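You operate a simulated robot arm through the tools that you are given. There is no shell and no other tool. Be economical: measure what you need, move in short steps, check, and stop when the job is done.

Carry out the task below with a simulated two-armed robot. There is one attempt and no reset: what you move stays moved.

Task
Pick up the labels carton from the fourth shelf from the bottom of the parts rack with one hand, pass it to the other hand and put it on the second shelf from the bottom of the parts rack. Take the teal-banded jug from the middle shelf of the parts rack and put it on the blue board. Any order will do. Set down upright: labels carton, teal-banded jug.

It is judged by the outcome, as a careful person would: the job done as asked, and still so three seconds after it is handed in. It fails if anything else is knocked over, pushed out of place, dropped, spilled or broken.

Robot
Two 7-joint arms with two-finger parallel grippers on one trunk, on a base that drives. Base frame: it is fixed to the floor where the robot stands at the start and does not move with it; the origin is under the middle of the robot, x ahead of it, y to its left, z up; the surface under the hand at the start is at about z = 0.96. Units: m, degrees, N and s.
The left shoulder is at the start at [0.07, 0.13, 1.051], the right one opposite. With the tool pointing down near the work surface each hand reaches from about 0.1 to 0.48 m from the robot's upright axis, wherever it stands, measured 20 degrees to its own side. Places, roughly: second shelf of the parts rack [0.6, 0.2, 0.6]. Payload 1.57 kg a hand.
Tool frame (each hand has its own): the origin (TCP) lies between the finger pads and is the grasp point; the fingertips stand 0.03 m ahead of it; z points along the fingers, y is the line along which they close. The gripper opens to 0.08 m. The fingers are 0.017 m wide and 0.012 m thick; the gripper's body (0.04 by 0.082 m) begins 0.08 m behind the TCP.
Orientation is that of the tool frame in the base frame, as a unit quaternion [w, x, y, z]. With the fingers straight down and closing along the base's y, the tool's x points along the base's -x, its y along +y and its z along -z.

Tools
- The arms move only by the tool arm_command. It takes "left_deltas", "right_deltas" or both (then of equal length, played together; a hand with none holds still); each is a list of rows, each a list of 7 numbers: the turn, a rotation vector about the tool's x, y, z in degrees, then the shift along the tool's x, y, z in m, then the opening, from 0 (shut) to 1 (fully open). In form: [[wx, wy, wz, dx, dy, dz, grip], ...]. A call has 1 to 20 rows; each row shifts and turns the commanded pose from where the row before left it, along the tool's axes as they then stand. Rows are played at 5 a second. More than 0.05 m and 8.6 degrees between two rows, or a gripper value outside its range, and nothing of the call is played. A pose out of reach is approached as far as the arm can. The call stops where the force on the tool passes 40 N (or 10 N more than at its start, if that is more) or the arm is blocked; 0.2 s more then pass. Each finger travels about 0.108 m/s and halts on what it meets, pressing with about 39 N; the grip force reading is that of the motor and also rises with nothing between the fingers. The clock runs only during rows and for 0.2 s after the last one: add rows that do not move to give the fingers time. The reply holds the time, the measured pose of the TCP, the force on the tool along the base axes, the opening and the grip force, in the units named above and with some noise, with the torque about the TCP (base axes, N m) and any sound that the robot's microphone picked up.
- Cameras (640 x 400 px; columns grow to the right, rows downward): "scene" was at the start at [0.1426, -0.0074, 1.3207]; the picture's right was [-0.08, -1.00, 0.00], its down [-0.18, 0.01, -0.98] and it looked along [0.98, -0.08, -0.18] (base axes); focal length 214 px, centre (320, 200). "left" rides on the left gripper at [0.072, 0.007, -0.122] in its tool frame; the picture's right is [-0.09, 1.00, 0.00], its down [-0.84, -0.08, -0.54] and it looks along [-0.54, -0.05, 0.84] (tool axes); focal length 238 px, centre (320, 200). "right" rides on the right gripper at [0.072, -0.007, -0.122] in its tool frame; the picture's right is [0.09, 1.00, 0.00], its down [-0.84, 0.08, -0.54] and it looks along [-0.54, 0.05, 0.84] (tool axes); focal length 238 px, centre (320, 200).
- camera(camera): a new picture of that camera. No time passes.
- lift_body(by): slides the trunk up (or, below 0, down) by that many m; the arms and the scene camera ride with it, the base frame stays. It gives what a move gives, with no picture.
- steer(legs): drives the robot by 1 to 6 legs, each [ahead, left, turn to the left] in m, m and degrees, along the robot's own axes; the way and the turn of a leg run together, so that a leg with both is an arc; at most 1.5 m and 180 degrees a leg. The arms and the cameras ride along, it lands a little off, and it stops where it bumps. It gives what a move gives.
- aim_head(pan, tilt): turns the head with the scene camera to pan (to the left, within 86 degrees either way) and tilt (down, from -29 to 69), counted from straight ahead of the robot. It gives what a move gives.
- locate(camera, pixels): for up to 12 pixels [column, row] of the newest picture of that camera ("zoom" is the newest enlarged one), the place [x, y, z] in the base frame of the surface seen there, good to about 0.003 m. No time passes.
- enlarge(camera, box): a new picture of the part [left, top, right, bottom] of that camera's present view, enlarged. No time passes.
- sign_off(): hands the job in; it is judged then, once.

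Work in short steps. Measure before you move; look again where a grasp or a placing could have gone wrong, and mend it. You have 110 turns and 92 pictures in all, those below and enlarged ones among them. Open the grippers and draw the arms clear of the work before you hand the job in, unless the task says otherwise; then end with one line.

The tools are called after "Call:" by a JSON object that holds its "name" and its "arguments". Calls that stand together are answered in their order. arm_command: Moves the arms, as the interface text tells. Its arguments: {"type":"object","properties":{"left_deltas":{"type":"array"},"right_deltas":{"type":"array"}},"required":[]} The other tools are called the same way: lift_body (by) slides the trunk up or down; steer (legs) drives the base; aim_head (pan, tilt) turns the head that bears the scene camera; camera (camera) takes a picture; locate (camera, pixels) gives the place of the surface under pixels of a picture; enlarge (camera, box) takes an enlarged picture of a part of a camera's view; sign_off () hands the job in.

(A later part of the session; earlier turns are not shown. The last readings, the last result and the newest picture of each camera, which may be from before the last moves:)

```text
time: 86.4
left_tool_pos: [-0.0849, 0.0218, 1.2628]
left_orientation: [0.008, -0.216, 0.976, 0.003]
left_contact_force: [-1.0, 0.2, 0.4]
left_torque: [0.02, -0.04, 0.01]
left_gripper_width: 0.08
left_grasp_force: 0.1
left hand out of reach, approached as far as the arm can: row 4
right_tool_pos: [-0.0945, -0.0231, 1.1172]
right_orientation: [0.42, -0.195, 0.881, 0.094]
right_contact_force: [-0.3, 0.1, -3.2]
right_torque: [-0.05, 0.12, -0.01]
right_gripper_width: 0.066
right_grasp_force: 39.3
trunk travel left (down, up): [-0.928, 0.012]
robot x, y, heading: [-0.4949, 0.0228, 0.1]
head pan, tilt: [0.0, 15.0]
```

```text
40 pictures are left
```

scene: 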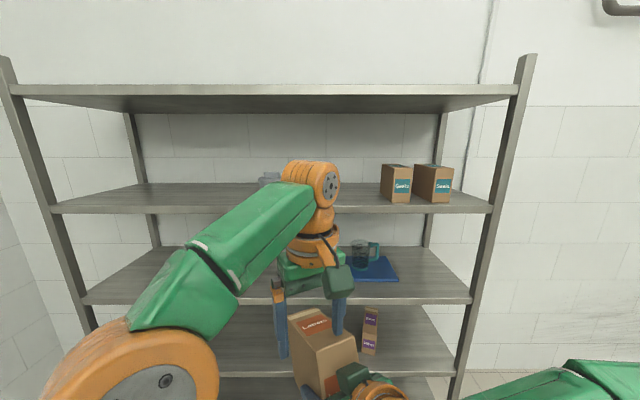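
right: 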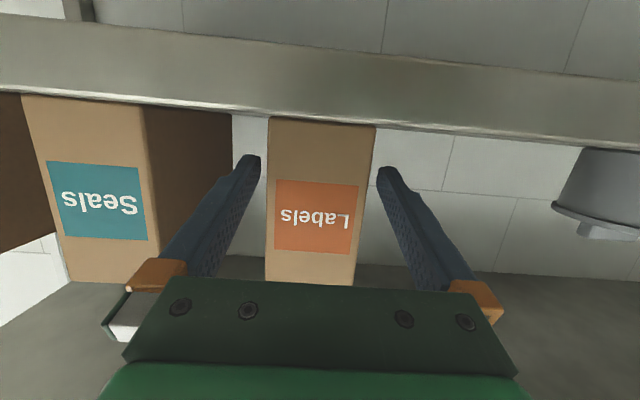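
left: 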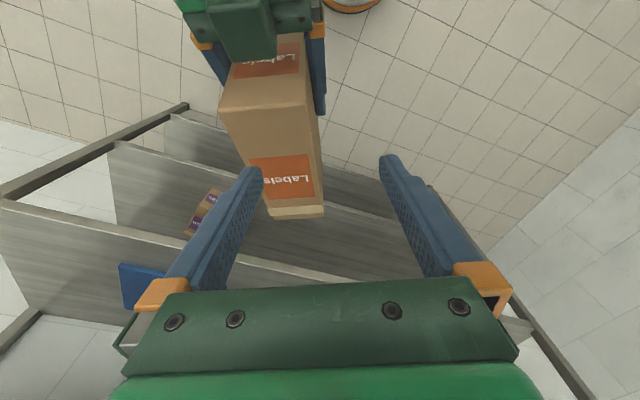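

Better. I'll bring the carton back 0.05 m toward the robot so the left doesn't need to reach as far.

Call:
{"name": "arm_command", "arguments": {"right_deltas": [[0, 0, 0, 0.0095, 0.007, -0.0117, 0], [0, 0, 0, 0.0095, 0.007, -0.0117, 0], [0, 0, 0, 0.0095, 0.007, -0.0117, 0]]}}

Call:
{"name": "camera", "arguments": {"camera": "left"}}

```text
time: 87.2
left_tool_pos: [-0.0849, 0.0238, 1.2633]
left_orientation: [0.008, -0.216, 0.976, 0.002]
left_contact_force: [0.8, -0.3, 1.0]
left_torque: [0.01, 0.0, 0.01]
left_gripper_width: 0.0798
left_grasp_force: 0.0
right_tool_pos: [-0.1192, -0.0225, 1.1179]
right_orientation: [0.419, -0.196, 0.882, 0.094]
right_contact_force: [0.1, -0.2, -2.7]
right_torque: [-0.06, 0.12, 0.04]
right_gripper_width: 0.0659
right_grasp_force: 38.1
right hand out of reach, approached as far as the arm can: row 2, 3
trunk travel left (down, up): [-0.928, 0.012]
robot x, y, heading: [-0.4936, 0.0229, 0.1]
head pan, tilt: [0.0, 15.0]
```

```text
39 pictures are left
```

left: 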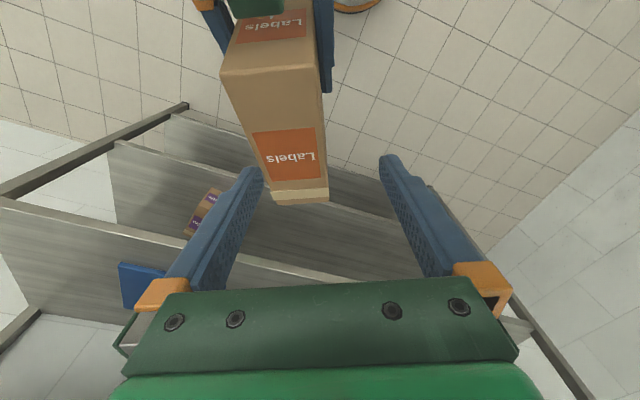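

Only about 3 cm to go. I'll measure the carton's top face from this view to align exactly.

Call:
{"name": "locate", "arguments": {"camera": "left", "pixels": [[226, 76], [318, 66], [274, 188], [325, 186], [256, 135], [315, 130], [290, 155], [318, 110]]}}

```text
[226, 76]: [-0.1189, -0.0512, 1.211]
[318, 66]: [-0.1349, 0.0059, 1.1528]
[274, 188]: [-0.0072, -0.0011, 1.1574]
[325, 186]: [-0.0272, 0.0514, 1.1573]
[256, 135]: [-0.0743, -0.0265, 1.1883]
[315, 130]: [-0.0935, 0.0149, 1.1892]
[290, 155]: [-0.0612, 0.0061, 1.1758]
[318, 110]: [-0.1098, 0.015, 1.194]
```

Measured target is (-0.060, 0.005, 1.146), yaw 25°. I'll move the left over it while dropping slightly (z 1.245, tips still above the top).

Call:
{"name": "arm_command", "arguments": {"left_deltas": [[0, 0, 0, -0.005, -0.0091, 0.006, 1], [0, 0, 0, -0.005, -0.0091, 0.006, 1], [0, 0, 0, -0.005, -0.0091, 0.006, 1]]}}

Call:
{"name": "camera", "arguments": {"camera": "left"}}

```text
time: 88.0
left_tool_pos: [-0.0847, 0.0182, 1.2495]
left_orientation: [0.009, -0.216, 0.976, 0.002]
left_contact_force: [0.0, 1.0, -0.8]
left_torque: [0.0, -0.01, 0.03]
left_gripper_width: 0.08
left_grasp_force: 0.1
left hand out of reach, approached as far as the arm can: row 1, 2, 3
right_tool_pos: [-0.1196, -0.0221, 1.1175]
right_orientation: [0.419, -0.196, 0.881, 0.095]
right_contact_force: [0.3, -0.9, -2.8]
right_torque: [-0.07, 0.08, -0.05]
right_gripper_width: 0.0661
right_grasp_force: 39.1
trunk travel left (down, up): [-0.928, 0.012]
robot x, y, heading: [-0.4932, 0.0231, -0.1]
head pan, tilt: [0.0, 15.0]
```

```text
38 pictures are left
```

left: 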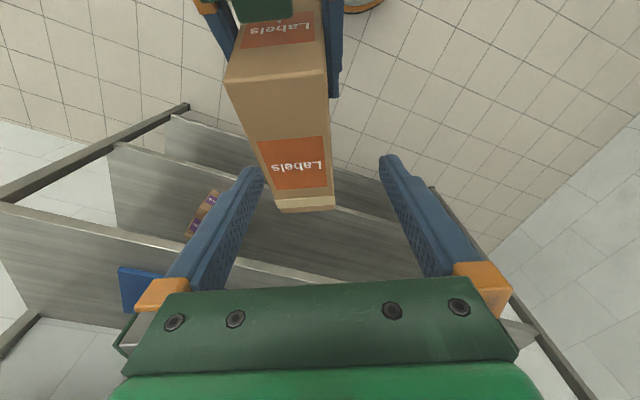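

The left seems limited by wrist yaw relative to its bearing; moving the pair forward reduces that angle. I'll move the carton 0.04 m forward.

Call:
{"name": "arm_command", "arguments": {"right_deltas": [[0, 0, 0, -0.0114, -0.0055, 0.0141, 0], [0, 0, 0, -0.0114, -0.0055, 0.0141, 0], [0, 0, 0, -0.0057, -0.0027, 0.007, 0]], "left_deltas": [[0, 0, 0, -0.012, 0, 0, 1], [0, 0, 0, -0.012, 0, 0, 1], [0, 0, 0, -0.012, 0, 0, 1]]}}

```text
time: 88.8
left_tool_pos: [-0.0772, 0.0229, 1.2502]
left_orientation: [0.009, -0.217, 0.976, 0.002]
left_contact_force: [0.3, 0.2, 0.6]
left_torque: [0.0, 0.02, 0.02]
left_gripper_width: 0.0799
left_grasp_force: 0.1
left hand out of reach, approached as far as the arm can: row 1, 2, 3
right_tool_pos: [-0.073, -0.0204, 1.1212]
right_orientation: [0.42, -0.196, 0.881, 0.094]
right_contact_force: [-0.8, 0.2, -2.1]
right_torque: [-0.05, 0.05, 0.0]
right_gripper_width: 0.0659
right_grasp_force: 38.8
right hand out of reach, approached as far as the arm can: row 2
trunk travel left (down, up): [-0.928, 0.012]
robot x, y, heading: [-0.4959, 0.0246, -0.1]
head pan, tilt: [0.0, 15.0]
```

So it's plain reach: about 0.38 m from the shoulder with a vertical tool. I'll grip nearer the carton's front instead (0.063 m from it, which still clears the right fingers). I'll raise the left a bit and bring the carton back again.

Call:
{"name": "arm_command", "arguments": {"left_deltas": [[0, 0, 0, 0.01, 0, -0.015, 1], [0, 0, 0, 0.01, 0, -0.01, 1], [0, 0, 0, 0, 0, 0, 1], [0, 0, 0, 0, 0, 0, 1], [0, 0, 0, 0, 0, 0, 1]], "right_deltas": [[0, 0, 0, 0, 0, 0, 0], [0, 0, 0, 0, 0, 0, 0], [0, 0, 0, 0.0087, 0.0065, -0.0108, 0], [0, 0, 0, 0.0087, 0.0065, -0.0108, 0], [0, 0, 0, 0.0087, 0.0065, -0.0108, 0]]}}

Call:
{"name": "camera", "arguments": {"camera": "left"}}

```text
time: 90.0
left_tool_pos: [-0.0971, 0.0151, 1.2747]
left_orientation: [0.01, -0.217, 0.976, 0.002]
left_contact_force: [0.7, -0.4, 1.0]
left_torque: [0.02, 0.01, -0.01]
left_gripper_width: 0.0799
left_grasp_force: 0.1
right_tool_pos: [-0.1199, -0.0213, 1.1214]
right_orientation: [0.421, -0.195, 0.881, 0.094]
right_contact_force: [0.0, -0.2, -3.1]
right_torque: [-0.03, 0.13, 0.02]
right_gripper_width: 0.0661
right_grasp_force: 39.2
trunk travel left (down, up): [-0.928, 0.012]
robot x, y, heading: [-0.4931, 0.0206, 0.1]
head pan, tilt: [0.0, 15.0]
```

```text
37 pictures are left
```

left: 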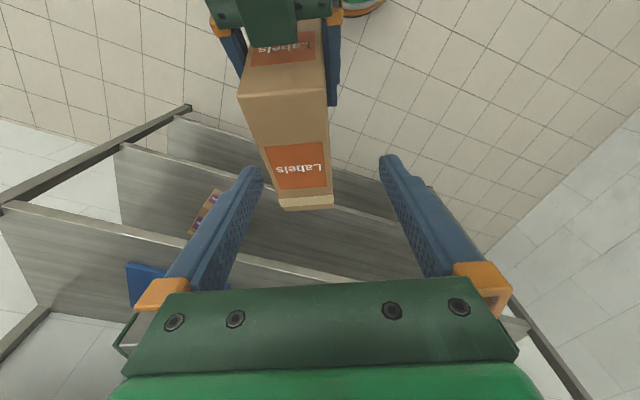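

Target is about (-0.088, -0.0065, 1.165), which is just 0.023 m sideways and then down. Sideways first.

Call:
{"name": "arm_command", "arguments": {"left_deltas": [[0, 0, 0, 0, -0.0117, 0, 1], [0, 0, 0, 0, -0.0117, 0, 1]]}}

Call:
{"name": "camera", "arguments": {"camera": "left"}}

```text
time: 90.6
left_tool_pos: [-0.1037, -0.0003, 1.2708]
left_orientation: [0.01, -0.216, 0.976, 0.002]
left_contact_force: [0.3, 0.7, -0.1]
left_torque: [-0.03, 0.01, 0.01]
left_gripper_width: 0.0798
left_grasp_force: 0.1
left hand out of reach, approached as far as the arm can: row 1, 2
right_tool_pos: [-0.1191, -0.022, 1.1218]
right_orientation: [0.42, -0.195, 0.882, 0.093]
right_contact_force: [-0.3, -0.3, -3.3]
right_torque: [-0.04, 0.13, -0.01]
right_gripper_width: 0.0662
right_grasp_force: 39.6
trunk travel left (down, up): [-0.928, 0.012]
robot x, y, heading: [-0.4924, 0.0193, -0.4]
head pan, tilt: [0.0, 15.0]
```

```text
36 pictures are left
```

left: 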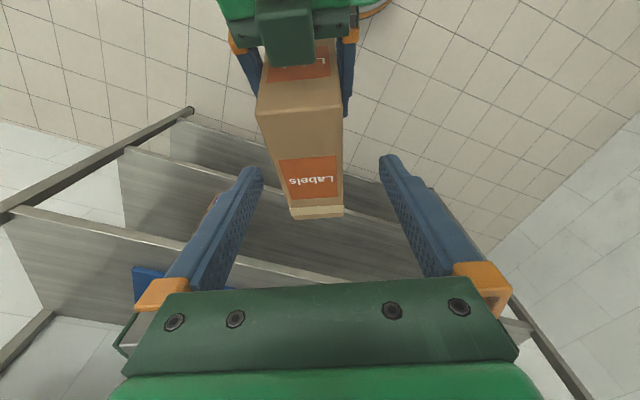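

Nearly aligned, 0.013 m left to go. I'll descend 0.022 m (tips still above the top face) to gain reach, then shift the rest.

Call:
{"name": "arm_command", "arguments": {"left_deltas": [[0, 0, 0, 0, 0, 0.011, 1], [0, 0, 0, 0, 0, 0.011, 1], [0, 0, 0, -0.004, -0.007, 0, 1], [0, 0, 0, -0.004, -0.007, 0, 1]]}}

Call:
{"name": "camera", "arguments": {"camera": "left"}}

```text
time: 91.6
left_tool_pos: [-0.0954, -0.0035, 1.2487]
left_orientation: [0.009, -0.217, 0.976, 0.002]
left_contact_force: [0.2, -0.5, 0.3]
left_torque: [0.01, 0.01, -0.03]
left_gripper_width: 0.08
left_grasp_force: 0.0
left hand out of reach, approached as far as the arm can: row 4
right_tool_pos: [-0.1187, -0.0221, 1.1219]
right_orientation: [0.42, -0.195, 0.881, 0.094]
right_contact_force: [0.6, -0.5, -3.4]
right_torque: [-0.04, 0.11, -0.01]
right_gripper_width: 0.0657
right_grasp_force: 39.4
trunk travel left (down, up): [-0.928, 0.012]
robot x, y, heading: [-0.4919, 0.0254, -0.1]
head pan, tilt: [0.0, 15.0]
```

```text
35 pictures are left
```

left: 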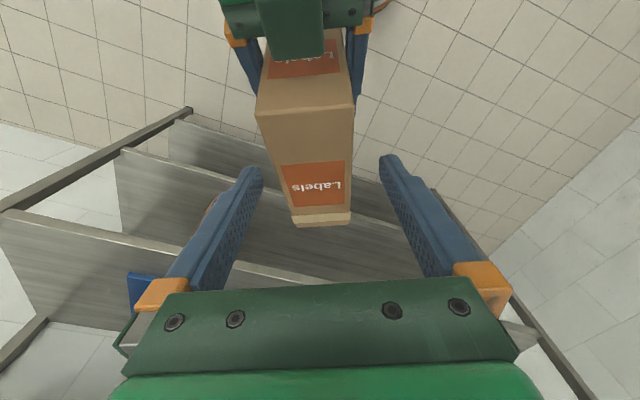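

I'll locate the top edges to get the carton's centre line.

Call:
{"name": "locate", "arguments": {"camera": "left", "pixels": [[262, 115], [350, 110], [275, 155], [349, 150], [294, 215], [349, 212], [300, 80]]}}

```text
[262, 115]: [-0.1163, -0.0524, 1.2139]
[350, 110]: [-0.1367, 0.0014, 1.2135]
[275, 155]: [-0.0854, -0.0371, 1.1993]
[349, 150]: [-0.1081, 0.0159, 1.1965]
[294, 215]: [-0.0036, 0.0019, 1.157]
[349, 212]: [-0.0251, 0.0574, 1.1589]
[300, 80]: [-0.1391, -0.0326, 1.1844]
```

The centre line needs another -0.006 m across and about +0.007 m forward. I'll do that while dropping to 1.238 (tips just above the top).

Call:
{"name": "arm_command", "arguments": {"left_deltas": [[0, 0, 0, 0, -0.003, 0.005, 1], [0, 0, 0, -0.004, -0.003, 0.005, 1], [0, 0, 0, -0.003, 0, 0, 1]]}}

Call:
{"name": "camera", "arguments": {"camera": "left"}}

```text
time: 92.4
left_tool_pos: [-0.0889, -0.0066, 1.2378]
left_orientation: [0.009, -0.215, 0.977, 0.002]
left_contact_force: [-0.6, -0.2, -0.4]
left_torque: [-0.01, 0.01, 0.03]
left_gripper_width: 0.0798
left_grasp_force: 0.0
right_tool_pos: [-0.1184, -0.0221, 1.1209]
right_orientation: [0.421, -0.196, 0.881, 0.094]
right_contact_force: [-1.1, 0.3, -3.0]
right_torque: [-0.07, 0.09, -0.06]
right_gripper_width: 0.0661
right_grasp_force: 39.2
trunk travel left (down, up): [-0.928, 0.012]
robot x, y, heading: [-0.4917, 0.0219, -0.0]
head pan, tilt: [0.0, 15.0]
```

```text
34 pictures are left
```

left: 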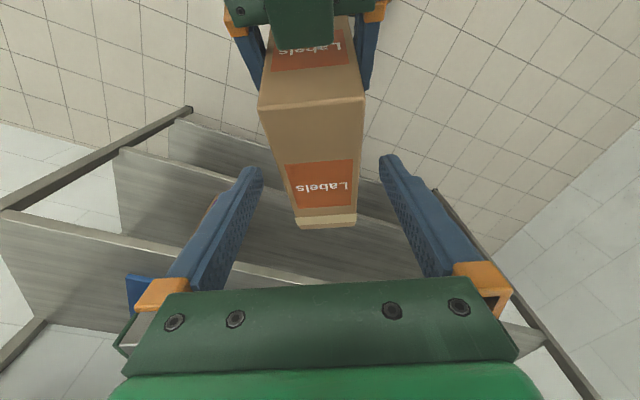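

Centred. I'll descend 0.045 m in small steps, then look.

Call:
{"name": "arm_command", "arguments": {"left_deltas": [[0, 0, 0, 0, 0, 0.015, 1], [0, 0, 0, 0, 0, 0.015, 1], [0, 0, 0, 0, 0, 0.015, 1], [0, 0, 0, 0, 0, 0, 1]]}}

Call:
{"name": "camera", "arguments": {"camera": "left"}}

```text
time: 93.4
left_tool_pos: [-0.0861, -0.0059, 1.1914]
left_orientation: [0.009, -0.216, 0.976, 0.002]
left_contact_force: [0.6, -0.4, 1.3]
left_torque: [0.04, 0.02, 0.02]
left_gripper_width: 0.0799
left_grasp_force: 0.1
right_tool_pos: [-0.1182, -0.021, 1.1215]
right_orientation: [0.42, -0.195, 0.881, 0.095]
right_contact_force: [0.4, 0.2, -2.2]
right_torque: [-0.04, 0.13, 0.03]
right_gripper_width: 0.0657
right_grasp_force: 39.1
trunk travel left (down, up): [-0.928, 0.012]
robot x, y, heading: [-0.4943, 0.0241, 0.2]
head pan, tilt: [0.0, 15.0]
```

```text
33 pictures are left
```

left: 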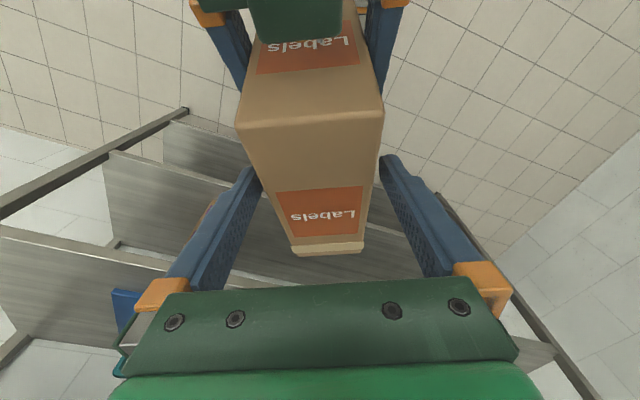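

Straddling cleanly. I'll go down another 0.027 m and close the left gripper.

Call:
{"name": "arm_command", "arguments": {"left_deltas": [[0, 0, 0, -0.003, 0, 0.014, 1], [0, 0, 0, -0.002, 0, 0.013, 1], [0, 0, 0, 0, 0, 0, 1], [0, 0, 0, 0, 0, 0, 0.7], [0, 0, 0, 0, 0, 0, 0.4], [0, 0, 0, 0, 0, 0, 0], [0, 0, 0, 0, 0, 0, 0], [0, 0, 0, 0, 0, 0, 0]]}}

Call:
{"name": "camera", "arguments": {"camera": "left"}}

Call:
{"name": "camera", "arguments": {"camera": "scene"}}

```text
time: 95.2
left_tool_pos: [-0.0816, -0.0044, 1.1654]
left_orientation: [0.009, -0.216, 0.976, 0.002]
left_contact_force: [11.4, -9.0, -1.9]
left_torque: [0.39, 0.05, 0.26]
left_gripper_width: 0.0658
left_grasp_force: 38.7
right_tool_pos: [-0.1183, -0.0189, 1.1211]
right_orientation: [0.42, -0.197, 0.881, 0.095]
right_contact_force: [-10.8, 7.6, 2.7]
right_torque: [-0.68, -0.65, 0.25]
right_gripper_width: 0.0661
right_grasp_force: 39.3
trunk travel left (down, up): [-0.928, 0.012]
robot x, y, heading: [-0.4952, 0.0244, 0.0]
head pan, tilt: [0.0, 15.0]
```

```text
32 pictures are left
```

left: 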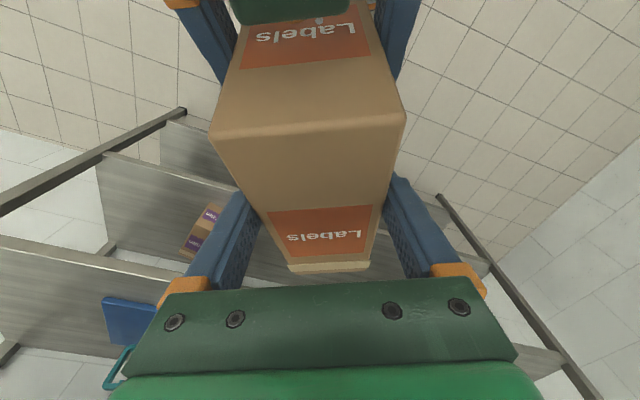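

```text
31 pictures are left
```

scene: 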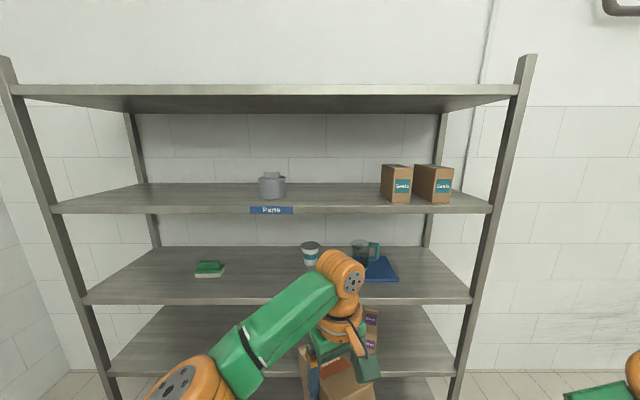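

The left holds it (0.0658 m, 38.7 N). I'll open the right, then withdraw it along its own axis.

Call:
{"name": "arm_command", "arguments": {"right_deltas": [[0, 0, 0, 0, 0, 0, 0.9], [0, 0, 0, 0, 0, 0, 1], [0, 0, 0, 0, 0, 0, 1], [0, 0, 0, 0, 0, 0, 1]]}}

Call:
{"name": "camera", "arguments": {"camera": "left"}}

```text
time: 96.2
left_tool_pos: [-0.0813, -0.0032, 1.1663]
left_orientation: [0.009, -0.217, 0.976, 0.002]
left_contact_force: [0.2, -0.7, 0.3]
left_torque: [0.0, 0.0, -0.04]
left_gripper_width: 0.0658
left_grasp_force: 38.6
right_tool_pos: [-0.119, -0.0214, 1.122]
right_orientation: [0.42, -0.195, 0.881, 0.093]
right_contact_force: [0.2, 0.2, 0.0]
right_torque: [0.03, 0.01, 0.03]
right_gripper_width: 0.08
right_grasp_force: 0.1
trunk travel left (down, up): [-0.928, 0.012]
robot x, y, heading: [-0.4905, 0.0227, -0.2]
head pan, tilt: [0.0, 15.0]
```

```text
30 pictures are left
```

left: 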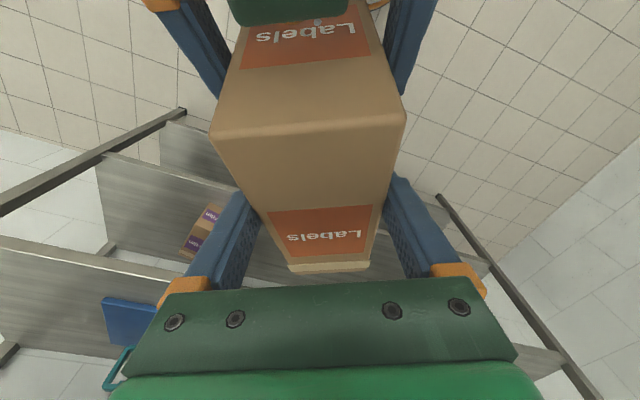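

Released; the carton hasn't shifted. I'll withdraw the right 0.03 m along its axis and check for drift.

Call:
{"name": "arm_command", "arguments": {"right_deltas": [[0, 0, 0, 0, 0, -0.01, 1], [0, 0, 0, 0, 0, -0.01, 1], [0, 0, 0, 0, 0, -0.01, 1]]}}

```text
time: 97.0
left_tool_pos: [-0.0823, -0.004, 1.1669]
left_orientation: [0.009, -0.217, 0.976, 0.001]
left_contact_force: [0.1, -0.2, -0.5]
left_torque: [0.01, -0.02, -0.03]
left_gripper_width: 0.0661
left_grasp_force: 39.0
right_tool_pos: [-0.1168, -0.0192, 1.1363]
right_orientation: [0.42, -0.196, 0.881, 0.094]
right_contact_force: [0.0, 0.1, 0.9]
right_torque: [0.02, 0.01, -0.03]
right_gripper_width: 0.08
right_grasp_force: 0.1
right hand out of reach, approached as far as the arm can: row 1, 2, 3
trunk travel left (down, up): [-0.928, 0.012]
robot x, y, heading: [-0.4939, 0.0245, -0.0]
head pan, tilt: [0.0, 15.0]
```

The right can't retreat straight back, as it's folded near its shoulder, and it drifted upward. I'll look closely before deciding how to disengage.

Call:
{"name": "aim_head", "arguments": {"pan": 0, "tilt": 40}}

Call:
{"name": "camera", "arguments": {"camera": "scene"}}

```text
time: 97.9
left_tool_pos: [-0.0812, -0.003, 1.1663]
left_orientation: [0.009, -0.216, 0.976, 0.002]
left_contact_force: [0.2, 0.1, -0.6]
left_torque: [-0.03, 0.0, 0.01]
left_gripper_width: 0.0656
left_grasp_force: 39.2
right_tool_pos: [-0.117, -0.018, 1.1347]
right_orientation: [0.419, -0.196, 0.881, 0.094]
right_contact_force: [-0.3, 0.6, -0.3]
right_torque: [0.02, -0.03, 0.01]
right_gripper_width: 0.0799
right_grasp_force: 0.2
trunk travel left (down, up): [-0.928, 0.012]
robot x, y, heading: [-0.491, 0.0249, -0.2]
head pan, tilt: [0.0, 40.0]
```

```text
29 pictures are left
```

scene: 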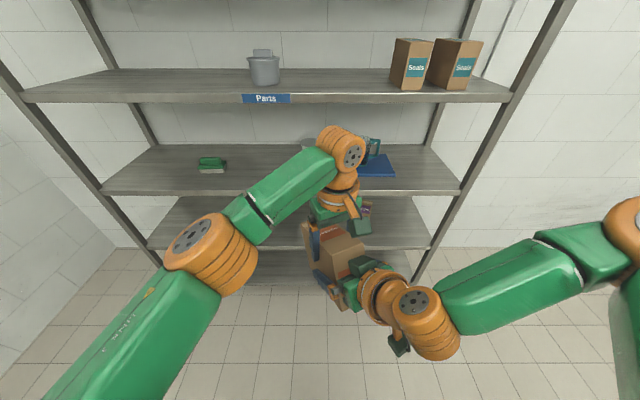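

The scene shows the right elbow far out: the limit is wrist yaw, not folding. Yawing both hands and the carton together to the left will free the right wrist; I'll try 8° in tandem about the left TCP.

Call:
{"name": "arm_command", "arguments": {"left_deltas": [[0, 0, -4, 0, 0, 0, 0], [0, 0, -4, 0, 0, 0, 0], [0, 0, 0, 0, 0, 0, 0]], "right_deltas": [[-3.11, 0, -2.52, 0, -0.0026, 0, 1], [-3.11, 0, -2.52, 0, -0.0026, 0, 1], [0, 0, 0, 0, 0, 0, 1]]}}

```text
time: 98.7
left_tool_pos: [-0.0816, -0.0025, 1.1662]
left_orientation: [0.009, -0.284, 0.959, 0.001]
left_contact_force: [0.0, -0.2, 0.1]
left_torque: [0.0, -0.04, 0.03]
left_gripper_width: 0.0659
left_grasp_force: 39.0
right_tool_pos: [-0.1147, -0.0214, 1.1364]
right_orientation: [0.412, -0.256, 0.866, 0.122]
right_contact_force: [0.2, 0.0, 0.1]
right_torque: [0.03, 0.03, 0.01]
right_gripper_width: 0.08
right_grasp_force: 0.1
trunk travel left (down, up): [-0.928, 0.012]
robot x, y, heading: [-0.4929, 0.0219, -0.1]
head pan, tilt: [0.0, 40.0]
```

That worked with no contact. Another 8° in tandem.

Call:
{"name": "arm_command", "arguments": {"left_deltas": [[0, 0, -4, 0, 0, 0, 0], [0, 0, -4, 0, 0, 0, 0], [0, 0, 0, 0, 0, 0, 0]], "right_deltas": [[-3.11, 0, -2.52, 0, -0.0026, 0, 1], [-3.11, 0, -2.52, 0, -0.0026, 0, 1], [0, 0, 0, 0, 0, 0, 1]]}}

```text
time: 99.5
left_tool_pos: [-0.0802, -0.0033, 1.1663]
left_orientation: [0.009, -0.351, 0.936, 0.001]
left_contact_force: [-0.1, 0.0, 0.0]
left_torque: [0.0, -0.04, -0.01]
left_gripper_width: 0.0656
left_grasp_force: 38.7
right_tool_pos: [-0.1117, -0.027, 1.1368]
right_orientation: [0.403, -0.317, 0.845, 0.152]
right_contact_force: [-0.1, -0.3, -0.5]
right_torque: [0.02, 0.0, 0.02]
right_gripper_width: 0.08
right_grasp_force: 0.0
trunk travel left (down, up): [-0.928, 0.012]
robot x, y, heading: [-0.4945, 0.024, -0.1]
head pan, tilt: [0.0, 40.0]
```

Both are at yaw 41°. I'll try withdrawing the right 0.03 m again.

Call:
{"name": "arm_command", "arguments": {"right_deltas": [[0, 0, 0, 0.002, 0, -0.01, 1], [0, 0, 0, 0.002, 0, -0.01, 1], [0, 0, 0, 0.002, 0, -0.01, 1]]}}

```text
time: 100.3
left_tool_pos: [-0.0811, -0.0035, 1.167]
left_orientation: [0.009, -0.35, 0.937, 0.001]
left_contact_force: [0.0, -0.8, 0.3]
left_torque: [-0.03, 0.01, 0.01]
left_gripper_width: 0.0659
left_grasp_force: 38.8
right_tool_pos: [-0.127, -0.0445, 1.15]
right_orientation: [0.403, -0.317, 0.845, 0.152]
right_contact_force: [0.3, -0.2, -0.3]
right_torque: [-0.04, 0.01, 0.0]
right_gripper_width: 0.0798
right_grasp_force: 0.0
right hand out of reach, approached as far as the arm can: row 3
trunk travel left (down, up): [-0.928, 0.012]
robot x, y, heading: [-0.4922, 0.0211, 0.1]
head pan, tilt: [0.0, 40.0]
```

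It retreats now, with little drift. I'll continue with slight extra yaw to stay within its range.

Call:
{"name": "arm_command", "arguments": {"right_deltas": [[-1.55, 0, -1.26, 0.004, 0.001, -0.009, 1], [-1.55, 0, -1.26, 0.004, 0.001, -0.009, 1], [0, 0, 0, 0.004, 0, -0.009, 1]]}}

Call:
{"name": "camera", "arguments": {"camera": "left"}}

```text
time: 101.1
left_tool_pos: [-0.0813, -0.0053, 1.1667]
left_orientation: [0.009, -0.35, 0.937, 0.0]
left_contact_force: [5.4, -13.1, 0.1]
left_torque: [-0.37, 0.18, 1.16]
left_gripper_width: 0.066
left_grasp_force: 39.7
right_tool_pos: [-0.136, -0.0614, 1.1577]
right_orientation: [0.396, -0.347, 0.834, 0.167]
right_contact_force: [-4.5, 12.3, -2.2]
right_torque: [0.15, -0.08, -0.17]
right_gripper_width: 0.08
right_grasp_force: 0.1
right hand out of reach, approached as far as the arm can: row 1, 2, 3
trunk travel left (down, up): [-0.928, 0.012]
robot x, y, heading: [-0.4927, 0.0233, -0.2]
head pan, tilt: [0.0, 40.0]
```

```text
28 pictures are left
```

left: 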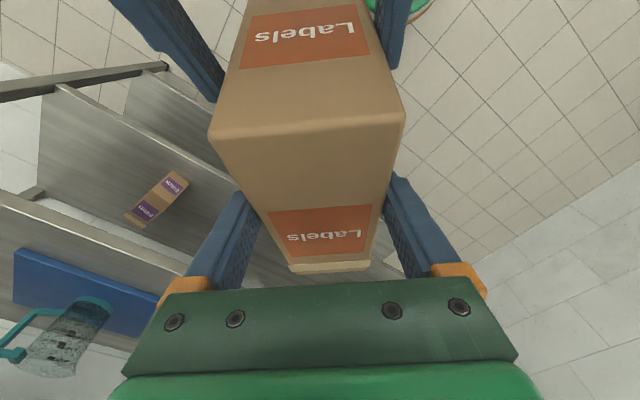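

The right's left finger now touches the carton's side (13 N), but the carton is still fixed in the left grip and only the fingertips overlap. I'll move the left slightly toward that relief side and forward-down, out of the fingers.

Call:
{"name": "arm_command", "arguments": {"left_deltas": [[0, 0, 0, 0, -0.004, 0, 0], [0, 0, 0, -0.007, -0.001, 0.004, 0], [0, 0, 0, -0.007, 0, 0.004, 0], [0, 0, 0, -0.007, 0, 0.004, 0]]}}

Call:
{"name": "camera", "arguments": {"camera": "left"}}

```text
time: 102.1
left_tool_pos: [-0.0617, 0.0057, 1.1534]
left_orientation: [0.009, -0.35, 0.937, 0.001]
left_contact_force: [-0.8, 0.8, 0.3]
left_torque: [0.0, 0.03, -0.01]
left_gripper_width: 0.0658
left_grasp_force: 39.2
right_tool_pos: [-0.1337, -0.0624, 1.1588]
right_orientation: [0.397, -0.346, 0.834, 0.166]
right_contact_force: [0.9, -0.1, -0.4]
right_torque: [0.01, -0.02, 0.03]
right_gripper_width: 0.0801
right_grasp_force: 0.0
trunk travel left (down, up): [-0.928, 0.012]
robot x, y, heading: [-0.4904, 0.023, -0.3]
head pan, tilt: [0.0, 40.0]
```

```text
27 pictures are left
```

left: 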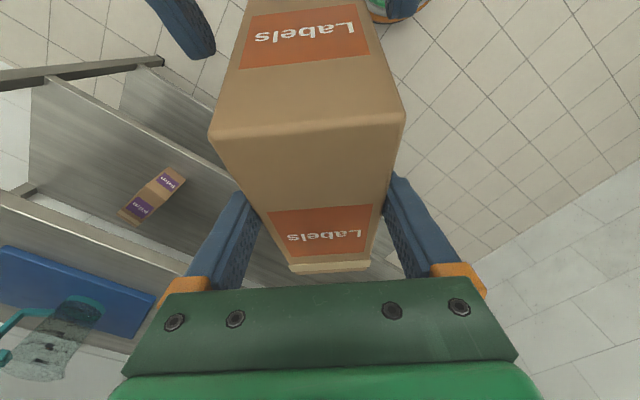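

The fingers are free of the carton. I'll move the right hand away to its right.

Call:
{"name": "arm_command", "arguments": {"right_deltas": [[0, 0, 0, 0, -0.01, -0.01, 1], [0, 0, 0, 0, -0.02, -0.01, 1], [0, 0, 0, 0, -0.03, -0.005, 1], [0, 0, 0, 0, -0.03, 0, 1], [0, 0, 0, 0, -0.03, 0, 1], [0, 0, 0, 0, -0.03, 0, 1]]}}

Call:
{"name": "camera", "arguments": {"camera": "scene"}}

```text
time: 103.5
left_tool_pos: [-0.0614, 0.0066, 1.1537]
left_orientation: [0.009, -0.35, 0.937, 0.001]
left_contact_force: [-0.3, 0.8, 0.7]
left_torque: [0.0, 0.02, 0.03]
left_gripper_width: 0.0657
left_grasp_force: 39.2
right_tool_pos: [-0.0419, -0.1822, 1.1712]
right_orientation: [0.397, -0.346, 0.834, 0.167]
right_contact_force: [-0.1, 0.3, -0.9]
right_torque: [0.0, -0.03, 0.0]
right_gripper_width: 0.08
right_grasp_force: 0.1
trunk travel left (down, up): [-0.928, 0.012]
robot x, y, heading: [-0.4909, 0.0213, -0.1]
head pan, tilt: [0.0, 40.0]
```

```text
26 pictures are left
```

scene: 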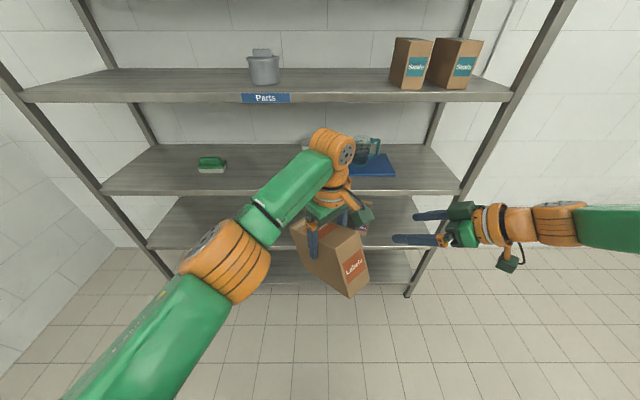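

Handover done; the left alone holds the carton. I'll bring the left to its own side and unyaw it, and fold the right back to a steep neutral pose.

Call:
{"name": "arm_command", "arguments": {"left_deltas": [[0, 0, 0, -0.012, 0.03, 0, 0], [0, 0, 0, -0.012, 0.03, 0, 0], [0, 0, 0, -0.012, 0.03, 0, 0], [0, 0, 8.2, -0.006, 0.02, 0, 0], [0, 0, 8.2, 0, 0.02, 0, 0], [0, 0, 8.2, 0, 0.01, 0, 0], [0, 0, 8.2, 0, 0, 0, 0], [0, 0, 8.2, 0, 0, 0, 0], [0, 0, 0, 0, 0, 0, 0]], "right_deltas": [[6.37, 0, 5.16, 0, -0.01, 0, 1], [6.37, 0, 5.16, 0, -0.01, 0, 1], [6.37, 0, 5.16, 0, -0.01, 0, 1], [6.37, 0, 5.16, 0, 0, 0, 1], [6.37, 0, 5.16, 0, 0, 0, 1], [0, 8, 0, 0, 0, 0, 1], [0, 8, 0, 0, 0, 0, 1], [0, 8, 0, 0, 0, 0, 1], [0, 6, 0, 0, 0, 0, 1]]}}

Call:
{"name": "camera", "arguments": {"camera": "scene"}}

```text
time: 105.5
left_tool_pos: [-0.1154, 0.1436, 1.1547]
left_orientation: [0.009, 0.001, 1.0, 0.004]
left_contact_force: [0.2, 1.0, 0.1]
left_torque: [-0.01, 0.01, -0.01]
left_gripper_width: 0.0658
left_grasp_force: 38.7
right_tool_pos: [-0.0245, -0.207, 1.1739]
right_orientation: [0.181, -0.035, 0.983, 0.008]
right_contact_force: [0.0, 0.6, -0.1]
right_torque: [0.03, 0.01, -0.01]
right_gripper_width: 0.08
right_grasp_force: 0.0
trunk travel left (down, up): [-0.928, 0.012]
robot x, y, heading: [-0.4954, 0.0245, -0.0]
head pan, tilt: [0.0, 40.0]
```

```text
25 pictures are left
```

scene: 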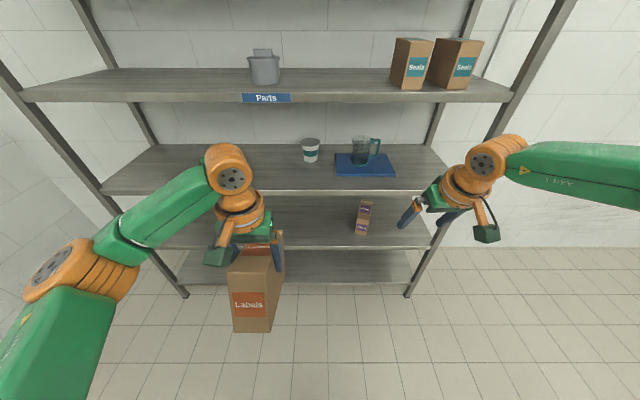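

Now I'll level the carton (left tilt 89°→65°) and pull the right hand back 0.2 m.

Call:
{"name": "arm_command", "arguments": {"left_deltas": [[0, -8, 0, 0, 0, 0, 0], [0, -8, 0, 0, 0, 0, 0], [0, -8, 0, 0, 0, 0, 0], [0, 0, 0, 0, 0, 0, 0], [0, 0, 0, 0, 0, 0, 0]], "right_deltas": [[0, 0, 0, 0.0376, 0, -0.0137, 1], [0, 0, 0, 0.0376, 0, -0.0137, 1], [0, 0, 0, 0.0376, 0, -0.0137, 1], [0, 0, 0, 0.0376, 0, -0.0137, 1], [0, 0, 0, 0.0376, 0, -0.0137, 1]]}}

Call:
{"name": "enlarge", "arguments": {"camera": "scene", "box": [180, 120, 340, 360]}}

```text
time: 106.7
left_tool_pos: [-0.1183, 0.1425, 1.1564]
left_orientation: [0.217, 0.0, 0.976, 0.004]
left_contact_force: [-0.2, 0.0, -1.2]
left_torque: [0.0, 0.03, 0.02]
left_gripper_width: 0.0656
left_grasp_force: 38.5
right_tool_pos: [-0.2168, -0.23, 1.1759]
right_orientation: [0.18, -0.035, 0.983, 0.008]
right_contact_force: [-0.7, 0.7, 0.4]
right_torque: [0.05, -0.03, 0.0]
right_gripper_width: 0.08
right_grasp_force: 0.1
right hand out of reach, approached as far as the arm can: row 5
trunk travel left (down, up): [-0.928, 0.012]
robot x, y, heading: [-0.4965, 0.0248, -0.1]
head pan, tilt: [0.0, 40.0]
```

```text
1.67 times, centred on (260, 240) of scene
```

zoom: 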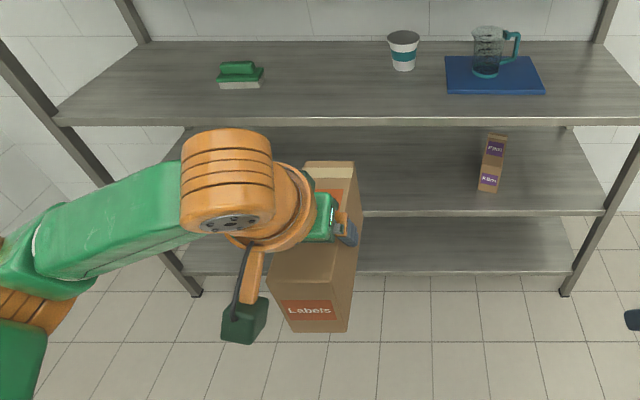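

I'll measure the carton's levelness.

Call:
{"name": "locate", "arguments": {"camera": "zoom", "pixels": [[275, 262], [330, 288], [338, 280], [342, 325], [295, 328], [338, 328], [318, 168], [348, 168], [275, 280], [354, 235]]}}

Call:
{"name": "lift_body", "arguments": {"by": -0.46}}

```text
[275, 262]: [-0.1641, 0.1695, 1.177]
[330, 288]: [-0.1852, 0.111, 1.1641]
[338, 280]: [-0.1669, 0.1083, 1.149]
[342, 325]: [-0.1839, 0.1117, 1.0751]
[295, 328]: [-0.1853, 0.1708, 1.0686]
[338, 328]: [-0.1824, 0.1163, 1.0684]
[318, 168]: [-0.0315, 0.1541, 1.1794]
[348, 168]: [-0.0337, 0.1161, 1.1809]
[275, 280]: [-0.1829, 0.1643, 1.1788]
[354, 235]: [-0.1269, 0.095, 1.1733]
```

```text
refused: -0.46 is not a number from -0.4 to 0.4
```

The carton is level (top 1.180 at both ends, bottom about 1.058; front face 0.066 m behind the TCP). I'll check the wrist's highest point and shelf 3's lower edge for clearance.

Call:
{"name": "locate", "arguments": {"camera": "zoom", "pixels": [[225, 132], [225, 145], [225, 165], [225, 205], [260, 140], [120, 120], [120, 125], [300, 125], [400, 213], [400, 175]]}}

Call:
{"name": "lift_body", "arguments": {"by": -0.25}}

```text
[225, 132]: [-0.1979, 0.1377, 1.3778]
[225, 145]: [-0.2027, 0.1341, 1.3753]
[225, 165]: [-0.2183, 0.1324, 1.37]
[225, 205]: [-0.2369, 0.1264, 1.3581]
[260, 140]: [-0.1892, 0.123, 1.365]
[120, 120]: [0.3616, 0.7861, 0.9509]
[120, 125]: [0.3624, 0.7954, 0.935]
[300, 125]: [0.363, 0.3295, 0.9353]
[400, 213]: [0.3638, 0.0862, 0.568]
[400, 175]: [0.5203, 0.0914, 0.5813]
```

```text
time: 109.2
left_tool_pos: [-0.1163, 0.1429, 0.9042]
left_orientation: [0.216, 0.001, 0.976, 0.003]
left_contact_force: [0.5, 1.1, 0.7]
left_torque: [0.02, 0.04, 0.01]
left_gripper_width: 0.0656
left_grasp_force: 39.0
right_tool_pos: [-0.2134, -0.2288, 0.9263]
right_orientation: [0.182, -0.034, 0.983, 0.007]
right_contact_force: [-0.2, 0.0, -0.5]
right_torque: [-0.05, -0.01, -0.02]
right_gripper_width: 0.0799
right_grasp_force: 0.1
trunk travel left (down, up): [-0.678, 0.262]
robot x, y, heading: [-0.4915, 0.0243, 0.1]
head pan, tilt: [0.0, 40.0]
```

Wrist top is 0.222 above the TCP; shelf 3's underside is about 0.925 and shelf 2's top is 0.582. I'll enter with the carton about 0.012 m above the shelf (TCP z 0.692), keeping it near the front edge. Lowering the trunk 0.212 m.

Call:
{"name": "lift_body", "arguments": {"by": -0.212}}

Call:
{"name": "steer", "arguments": {"legs": [[0.4, 0, 0]]}}

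Call:
{"name": "camera", "arguments": {"camera": "scene"}}

```text
time: 111.5
left_tool_pos: [-0.1172, 0.1429, 0.6935]
left_orientation: [0.216, 0.0, 0.976, 0.005]
left_contact_force: [-1.1, -0.8, 0.0]
left_torque: [-0.02, 0.04, -0.01]
left_gripper_width: 0.0656
left_grasp_force: 39.3
right_tool_pos: [-0.2144, -0.2292, 0.7147]
right_orientation: [0.181, -0.034, 0.983, 0.007]
right_contact_force: [-0.3, 0.3, 0.2]
right_torque: [0.0, 0.01, 0.0]
right_gripper_width: 0.0799
right_grasp_force: 0.1
trunk travel left (down, up): [-0.466, 0.474]
robot x, y, heading: [-0.4908, 0.0203, 0.3]
head pan, tilt: [0.0, 40.0]
```

```text
time: 114.0
left_tool_pos: [0.2886, 0.1395, 0.6925]
left_orientation: [0.215, 0.004, 0.977, 0.004]
left_contact_force: [-0.2, 0.1, 0.1]
left_torque: [0.02, 0.04, 0.0]
left_gripper_width: 0.066
left_grasp_force: 39.1
right_tool_pos: [0.1904, -0.2326, 0.7136]
right_orientation: [0.181, -0.033, 0.983, 0.007]
right_contact_force: [0.1, 0.3, -0.2]
right_torque: [0.0, 0.0, -0.01]
right_gripper_width: 0.08
right_grasp_force: 0.0
trunk travel left (down, up): [-0.466, 0.474]
robot x, y, heading: [-0.0874, 0.0223, -0.1]
head pan, tilt: [0.0, 40.0]
```

```text
23 pictures are left
```

scene: 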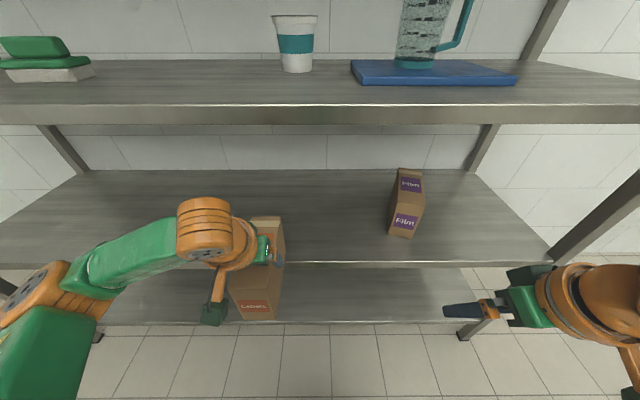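

The carton's far end is right at the shelf edge. I'll verify its bottom and top heights, the wrist, and shelf 3's bottom edge.

Call:
{"name": "enlarge", "arguments": {"camera": "scene", "box": [150, 90, 310, 330]}}

```text
1.67 times, centred on (230, 210) of scene
```

zoom: 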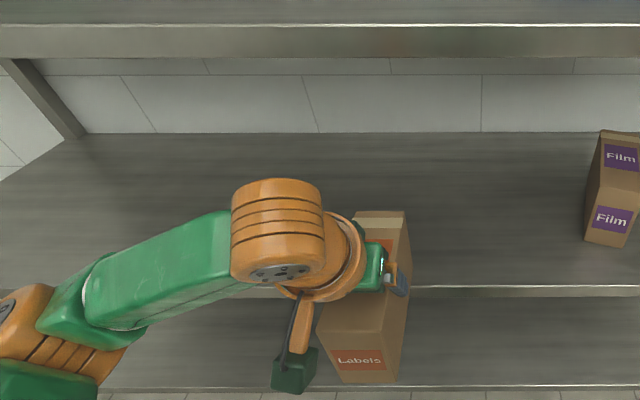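

Call:
{"name": "locate", "arguments": {"camera": "zoom", "pixels": [[360, 378], [360, 345], [380, 215], [400, 216], [405, 250], [275, 182], [275, 55], [275, 30], [450, 290], [450, 280], [345, 340], [385, 380]]}}

```text
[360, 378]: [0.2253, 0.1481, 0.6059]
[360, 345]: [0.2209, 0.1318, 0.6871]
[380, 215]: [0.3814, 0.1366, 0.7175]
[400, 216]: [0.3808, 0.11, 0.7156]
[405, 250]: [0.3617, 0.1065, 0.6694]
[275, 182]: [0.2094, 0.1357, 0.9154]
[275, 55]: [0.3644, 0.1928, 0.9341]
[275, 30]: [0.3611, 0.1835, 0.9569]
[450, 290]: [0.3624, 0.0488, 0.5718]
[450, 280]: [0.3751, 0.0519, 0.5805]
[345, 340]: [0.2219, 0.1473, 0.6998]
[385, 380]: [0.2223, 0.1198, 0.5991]
```

Bottom is 0.594 (12 mm over shelf 2), and the wrist top at 0.915 is below shelf 3's lower edge at about 0.93. I'll lower 4 mm and drive in 0.085 m.

Call:
{"name": "lift_body", "arguments": {"by": -0.004}}

Call:
{"name": "steer", "arguments": {"legs": [[0.085, 0, 0]]}}

Call:
{"name": "arm_command", "arguments": {"left_deltas": [[0, 0, 0, -0.0136, 0, 0.0063, 0], [0, 0, 0, -0.0136, 0, 0.0063, 0]]}}

Call:
{"name": "camera", "arguments": {"camera": "scene"}}

```text
time: 114.6
left_tool_pos: [0.2886, 0.1395, 0.6892]
left_orientation: [0.215, 0.003, 0.977, 0.003]
left_contact_force: [-0.1, 0.2, -0.1]
left_torque: [-0.03, 0.06, -0.02]
left_gripper_width: 0.0654
left_grasp_force: 38.7
right_tool_pos: [0.1901, -0.2316, 0.7098]
right_orientation: [0.182, -0.032, 0.983, 0.007]
right_contact_force: [0.6, -0.5, 0.2]
right_torque: [-0.03, 0.0, -0.02]
right_gripper_width: 0.08
right_grasp_force: 0.1
trunk travel left (down, up): [-0.462, 0.478]
robot x, y, heading: [-0.0916, 0.0244, -0.4]
head pan, tilt: [0.0, 40.0]
```

```text
time: 115.7
left_tool_pos: [0.3724, 0.14, 0.6889]
left_orientation: [0.216, 0.003, 0.976, 0.004]
left_contact_force: [0.3, -0.2, -0.7]
left_torque: [0.0, 0.05, 0.02]
left_gripper_width: 0.066
left_grasp_force: 39.2
right_tool_pos: [0.2743, -0.2314, 0.7101]
right_orientation: [0.181, -0.034, 0.983, 0.007]
right_contact_force: [-0.2, 0.9, 0.3]
right_torque: [-0.03, 0.05, -0.02]
right_gripper_width: 0.0799
right_grasp_force: 0.1
trunk travel left (down, up): [-0.462, 0.478]
robot x, y, heading: [-0.0062, 0.021, -0.1]
head pan, tilt: [0.0, 40.0]
```

```text
time: 116.2
left_tool_pos: [0.4024, 0.1403, 0.6895]
left_orientation: [0.215, 0.003, 0.977, 0.004]
left_contact_force: [-0.2, -0.1, 0.0]
left_torque: [0.01, 0.04, -0.02]
left_gripper_width: 0.0658
left_grasp_force: 38.9
right_tool_pos: [0.2741, -0.2315, 0.7096]
right_orientation: [0.182, -0.034, 0.983, 0.008]
right_contact_force: [0.1, 0.2, -0.1]
right_torque: [0.02, 0.02, 0.04]
right_gripper_width: 0.0802
right_grasp_force: 0.1
trunk travel left (down, up): [-0.462, 0.478]
robot x, y, heading: [-0.0083, 0.0229, -0.2]
head pan, tilt: [0.0, 40.0]
```

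```text
21 pictures are left
```

scene: 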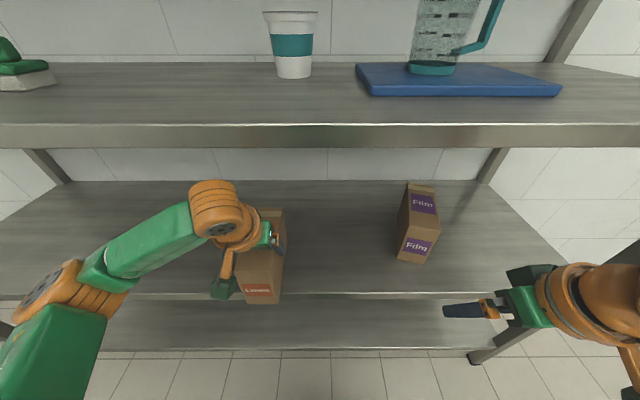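

Smooth so far. I'll go another 0.045 m forward by arm.

Call:
{"name": "arm_command", "arguments": {"left_deltas": [[0, 0, 0, -0.0136, 0, 0.0063, 0], [0, 0, 0, -0.0136, 0, 0.0063, 0], [0, 0, 0, -0.0136, 0, 0.0063, 0]]}}

Call:
{"name": "enlarge", "arguments": {"camera": "scene", "box": [170, 120, 330, 320]}}

```text
time: 117.0
left_tool_pos: [0.4484, 0.1398, 0.6897]
left_orientation: [0.215, 0.003, 0.977, 0.003]
left_contact_force: [-0.3, 0.7, -0.1]
left_torque: [0.0, 0.08, -0.01]
left_gripper_width: 0.0658
left_grasp_force: 39.0
right_tool_pos: [0.2737, -0.2325, 0.7107]
right_orientation: [0.18, -0.033, 0.983, 0.007]
right_contact_force: [-1.3, 1.2, 0.1]
right_torque: [0.0, -0.03, 0.03]
right_gripper_width: 0.0798
right_grasp_force: 0.1
trunk travel left (down, up): [-0.462, 0.478]
robot x, y, heading: [-0.0022, 0.022, -0.4]
head pan, tilt: [0.0, 40.0]
```

```text
2.00 times, centred on (250, 220) of scene
```

zoom: 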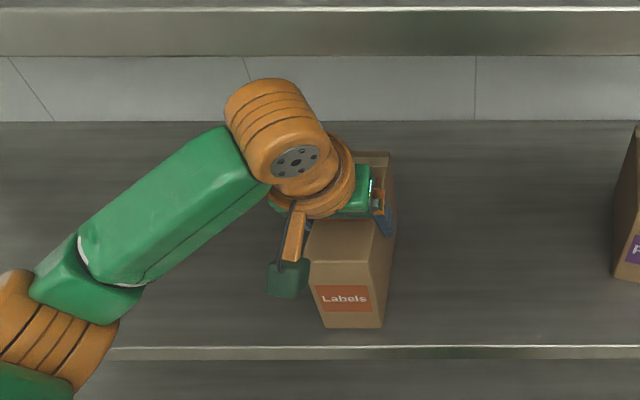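

Carton is fully over the shelf. I'll lower via the trunk in small steps until contact.

Call:
{"name": "lift_body", "arguments": {"by": -0.005}}

Call:
{"name": "locate", "arguments": {"camera": "zoom", "pixels": [[350, 322], [350, 255], [325, 240], [375, 240], [350, 340], [330, 345], [380, 158], [378, 320]]}}

```text
time: 117.6
left_tool_pos: [0.4474, 0.1401, 0.6851]
left_orientation: [0.216, 0.003, 0.976, 0.004]
left_contact_force: [-0.9, -0.2, 1.2]
left_torque: [-0.01, 0.09, 0.02]
left_gripper_width: 0.0653
left_grasp_force: 39.6
right_tool_pos: [0.2744, -0.2316, 0.705]
right_orientation: [0.181, -0.032, 0.983, 0.007]
right_contact_force: [0.8, 0.0, 0.1]
right_torque: [-0.01, -0.01, -0.02]
right_gripper_width: 0.0798
right_grasp_force: 0.1
trunk travel left (down, up): [-0.457, 0.483]
robot x, y, heading: [-0.0035, 0.0174, -0.1]
head pan, tilt: [0.0, 40.0]
```

```text
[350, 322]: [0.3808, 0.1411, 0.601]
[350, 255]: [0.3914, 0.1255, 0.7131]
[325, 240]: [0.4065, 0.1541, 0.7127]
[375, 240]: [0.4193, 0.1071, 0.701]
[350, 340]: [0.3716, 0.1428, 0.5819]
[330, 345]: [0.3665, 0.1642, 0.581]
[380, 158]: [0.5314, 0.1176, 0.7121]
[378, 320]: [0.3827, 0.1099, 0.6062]
```

Call:
{"name": "lift_body", "arguments": {"by": -0.003}}

Call:
{"name": "lift_body", "arguments": {"by": -0.002}}

```text
time: 118.1
left_tool_pos: [0.4467, 0.1401, 0.685]
left_orientation: [0.219, 0.002, 0.976, 0.003]
left_contact_force: [5.5, 3.5, 20.8]
left_torque: [-0.35, 0.88, -0.05]
left_gripper_width: 0.0658
left_grasp_force: 38.7
right_tool_pos: [0.272, -0.2319, 0.7022]
right_orientation: [0.182, -0.033, 0.983, 0.007]
right_contact_force: [-0.1, -0.8, 0.1]
right_torque: [0.0, 0.02, 0.01]
right_gripper_width: 0.0801
right_grasp_force: 0.1
trunk travel left (down, up): [-0.454, 0.486]
robot x, y, heading: [-0.0045, 0.02, -0.3]
head pan, tilt: [0.0, 40.0]
```

```text
time: 118.6
left_tool_pos: [0.4452, 0.1397, 0.6833]
left_orientation: [0.221, 0.001, 0.975, 0.003]
left_contact_force: [12.7, 4.8, 32.1]
left_torque: [-0.62, -0.32, 0.09]
left_gripper_width: 0.066
left_grasp_force: 38.7
right_tool_pos: [0.2716, -0.2321, 0.7003]
right_orientation: [0.183, -0.033, 0.983, 0.007]
right_contact_force: [-0.5, 0.5, -0.2]
right_torque: [-0.01, 0.02, -0.02]
right_gripper_width: 0.08
right_grasp_force: 0.1
trunk travel left (down, up): [-0.452, 0.488]
robot x, y, heading: [-0.0035, 0.0196, -0.0]
head pan, tilt: [0.0, 40.0]
```

Firm contact at 32 N. I'll ease up 2 mm and open the gripper.

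Call:
{"name": "lift_body", "arguments": {"by": 0.002}}

Call:
{"name": "arm_command", "arguments": {"left_deltas": [[0, 0, 0, 0, 0, 0, 0.85], [0, 0, 0, 0, 0, 0, 0.95], [0, 0, 0, 0, 0, 0, 1], [0, 0, 0, 0, 0, 0, 1]]}}

Call:
{"name": "camera", "arguments": {"camera": "left"}}

Call:
{"name": "enlarge", "arguments": {"camera": "scene", "box": [170, 120, 330, 320]}}

```text
time: 119.2
left_tool_pos: [0.4448, 0.1394, 0.6822]
left_orientation: [0.218, 0.003, 0.976, 0.003]
left_contact_force: [7.2, 2.9, 21.0]
left_torque: [-0.5, -0.66, 0.45]
left_gripper_width: 0.0658
left_grasp_force: 39.1
right_tool_pos: [0.274, -0.2326, 0.702]
right_orientation: [0.183, -0.032, 0.983, 0.008]
right_contact_force: [0.4, 0.6, -0.4]
right_torque: [-0.02, -0.01, -0.01]
right_gripper_width: 0.0799
right_grasp_force: 0.0
trunk travel left (down, up): [-0.454, 0.486]
robot x, y, heading: [-0.0056, 0.0218, -0.3]
head pan, tilt: [0.0, 40.0]
```

```text
time: 120.2
left_tool_pos: [0.4476, 0.1396, 0.6835]
left_orientation: [0.217, 0.002, 0.976, 0.003]
left_contact_force: [0.1, 0.5, 0.4]
left_torque: [-0.02, 0.0, 0.0]
left_gripper_width: 0.0801
left_grasp_force: 0.0
right_tool_pos: [0.2743, -0.2308, 0.7019]
right_orientation: [0.181, -0.033, 0.983, 0.007]
right_contact_force: [-0.3, -0.6, 0.1]
right_torque: [-0.02, -0.02, 0.0]
right_gripper_width: 0.0803
right_grasp_force: 0.2
trunk travel left (down, up): [-0.454, 0.486]
robot x, y, heading: [-0.0021, 0.018, 0.0]
head pan, tilt: [0.0, 40.0]
```

```text
19 pictures are left
```

left: 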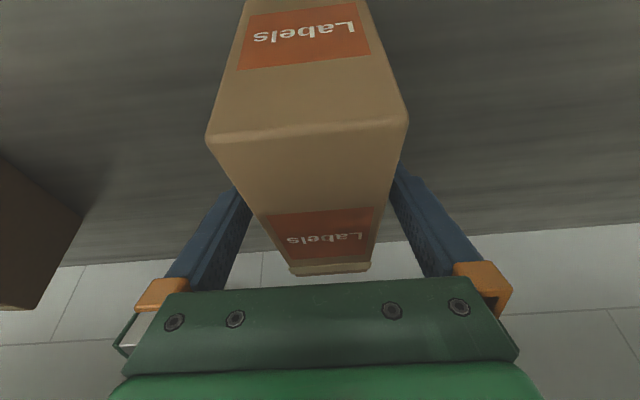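

```text
2.00 times, centred on (250, 220) of scene
```

zoom: 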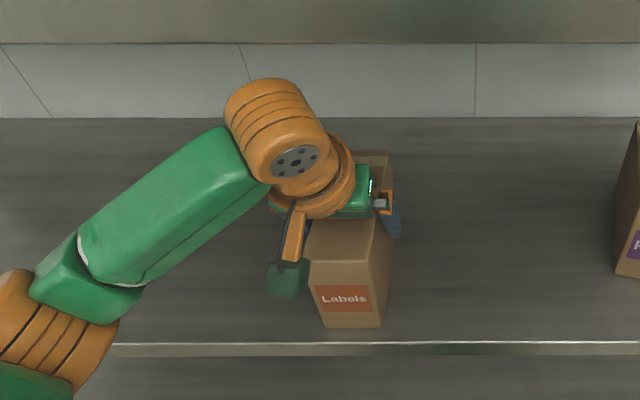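

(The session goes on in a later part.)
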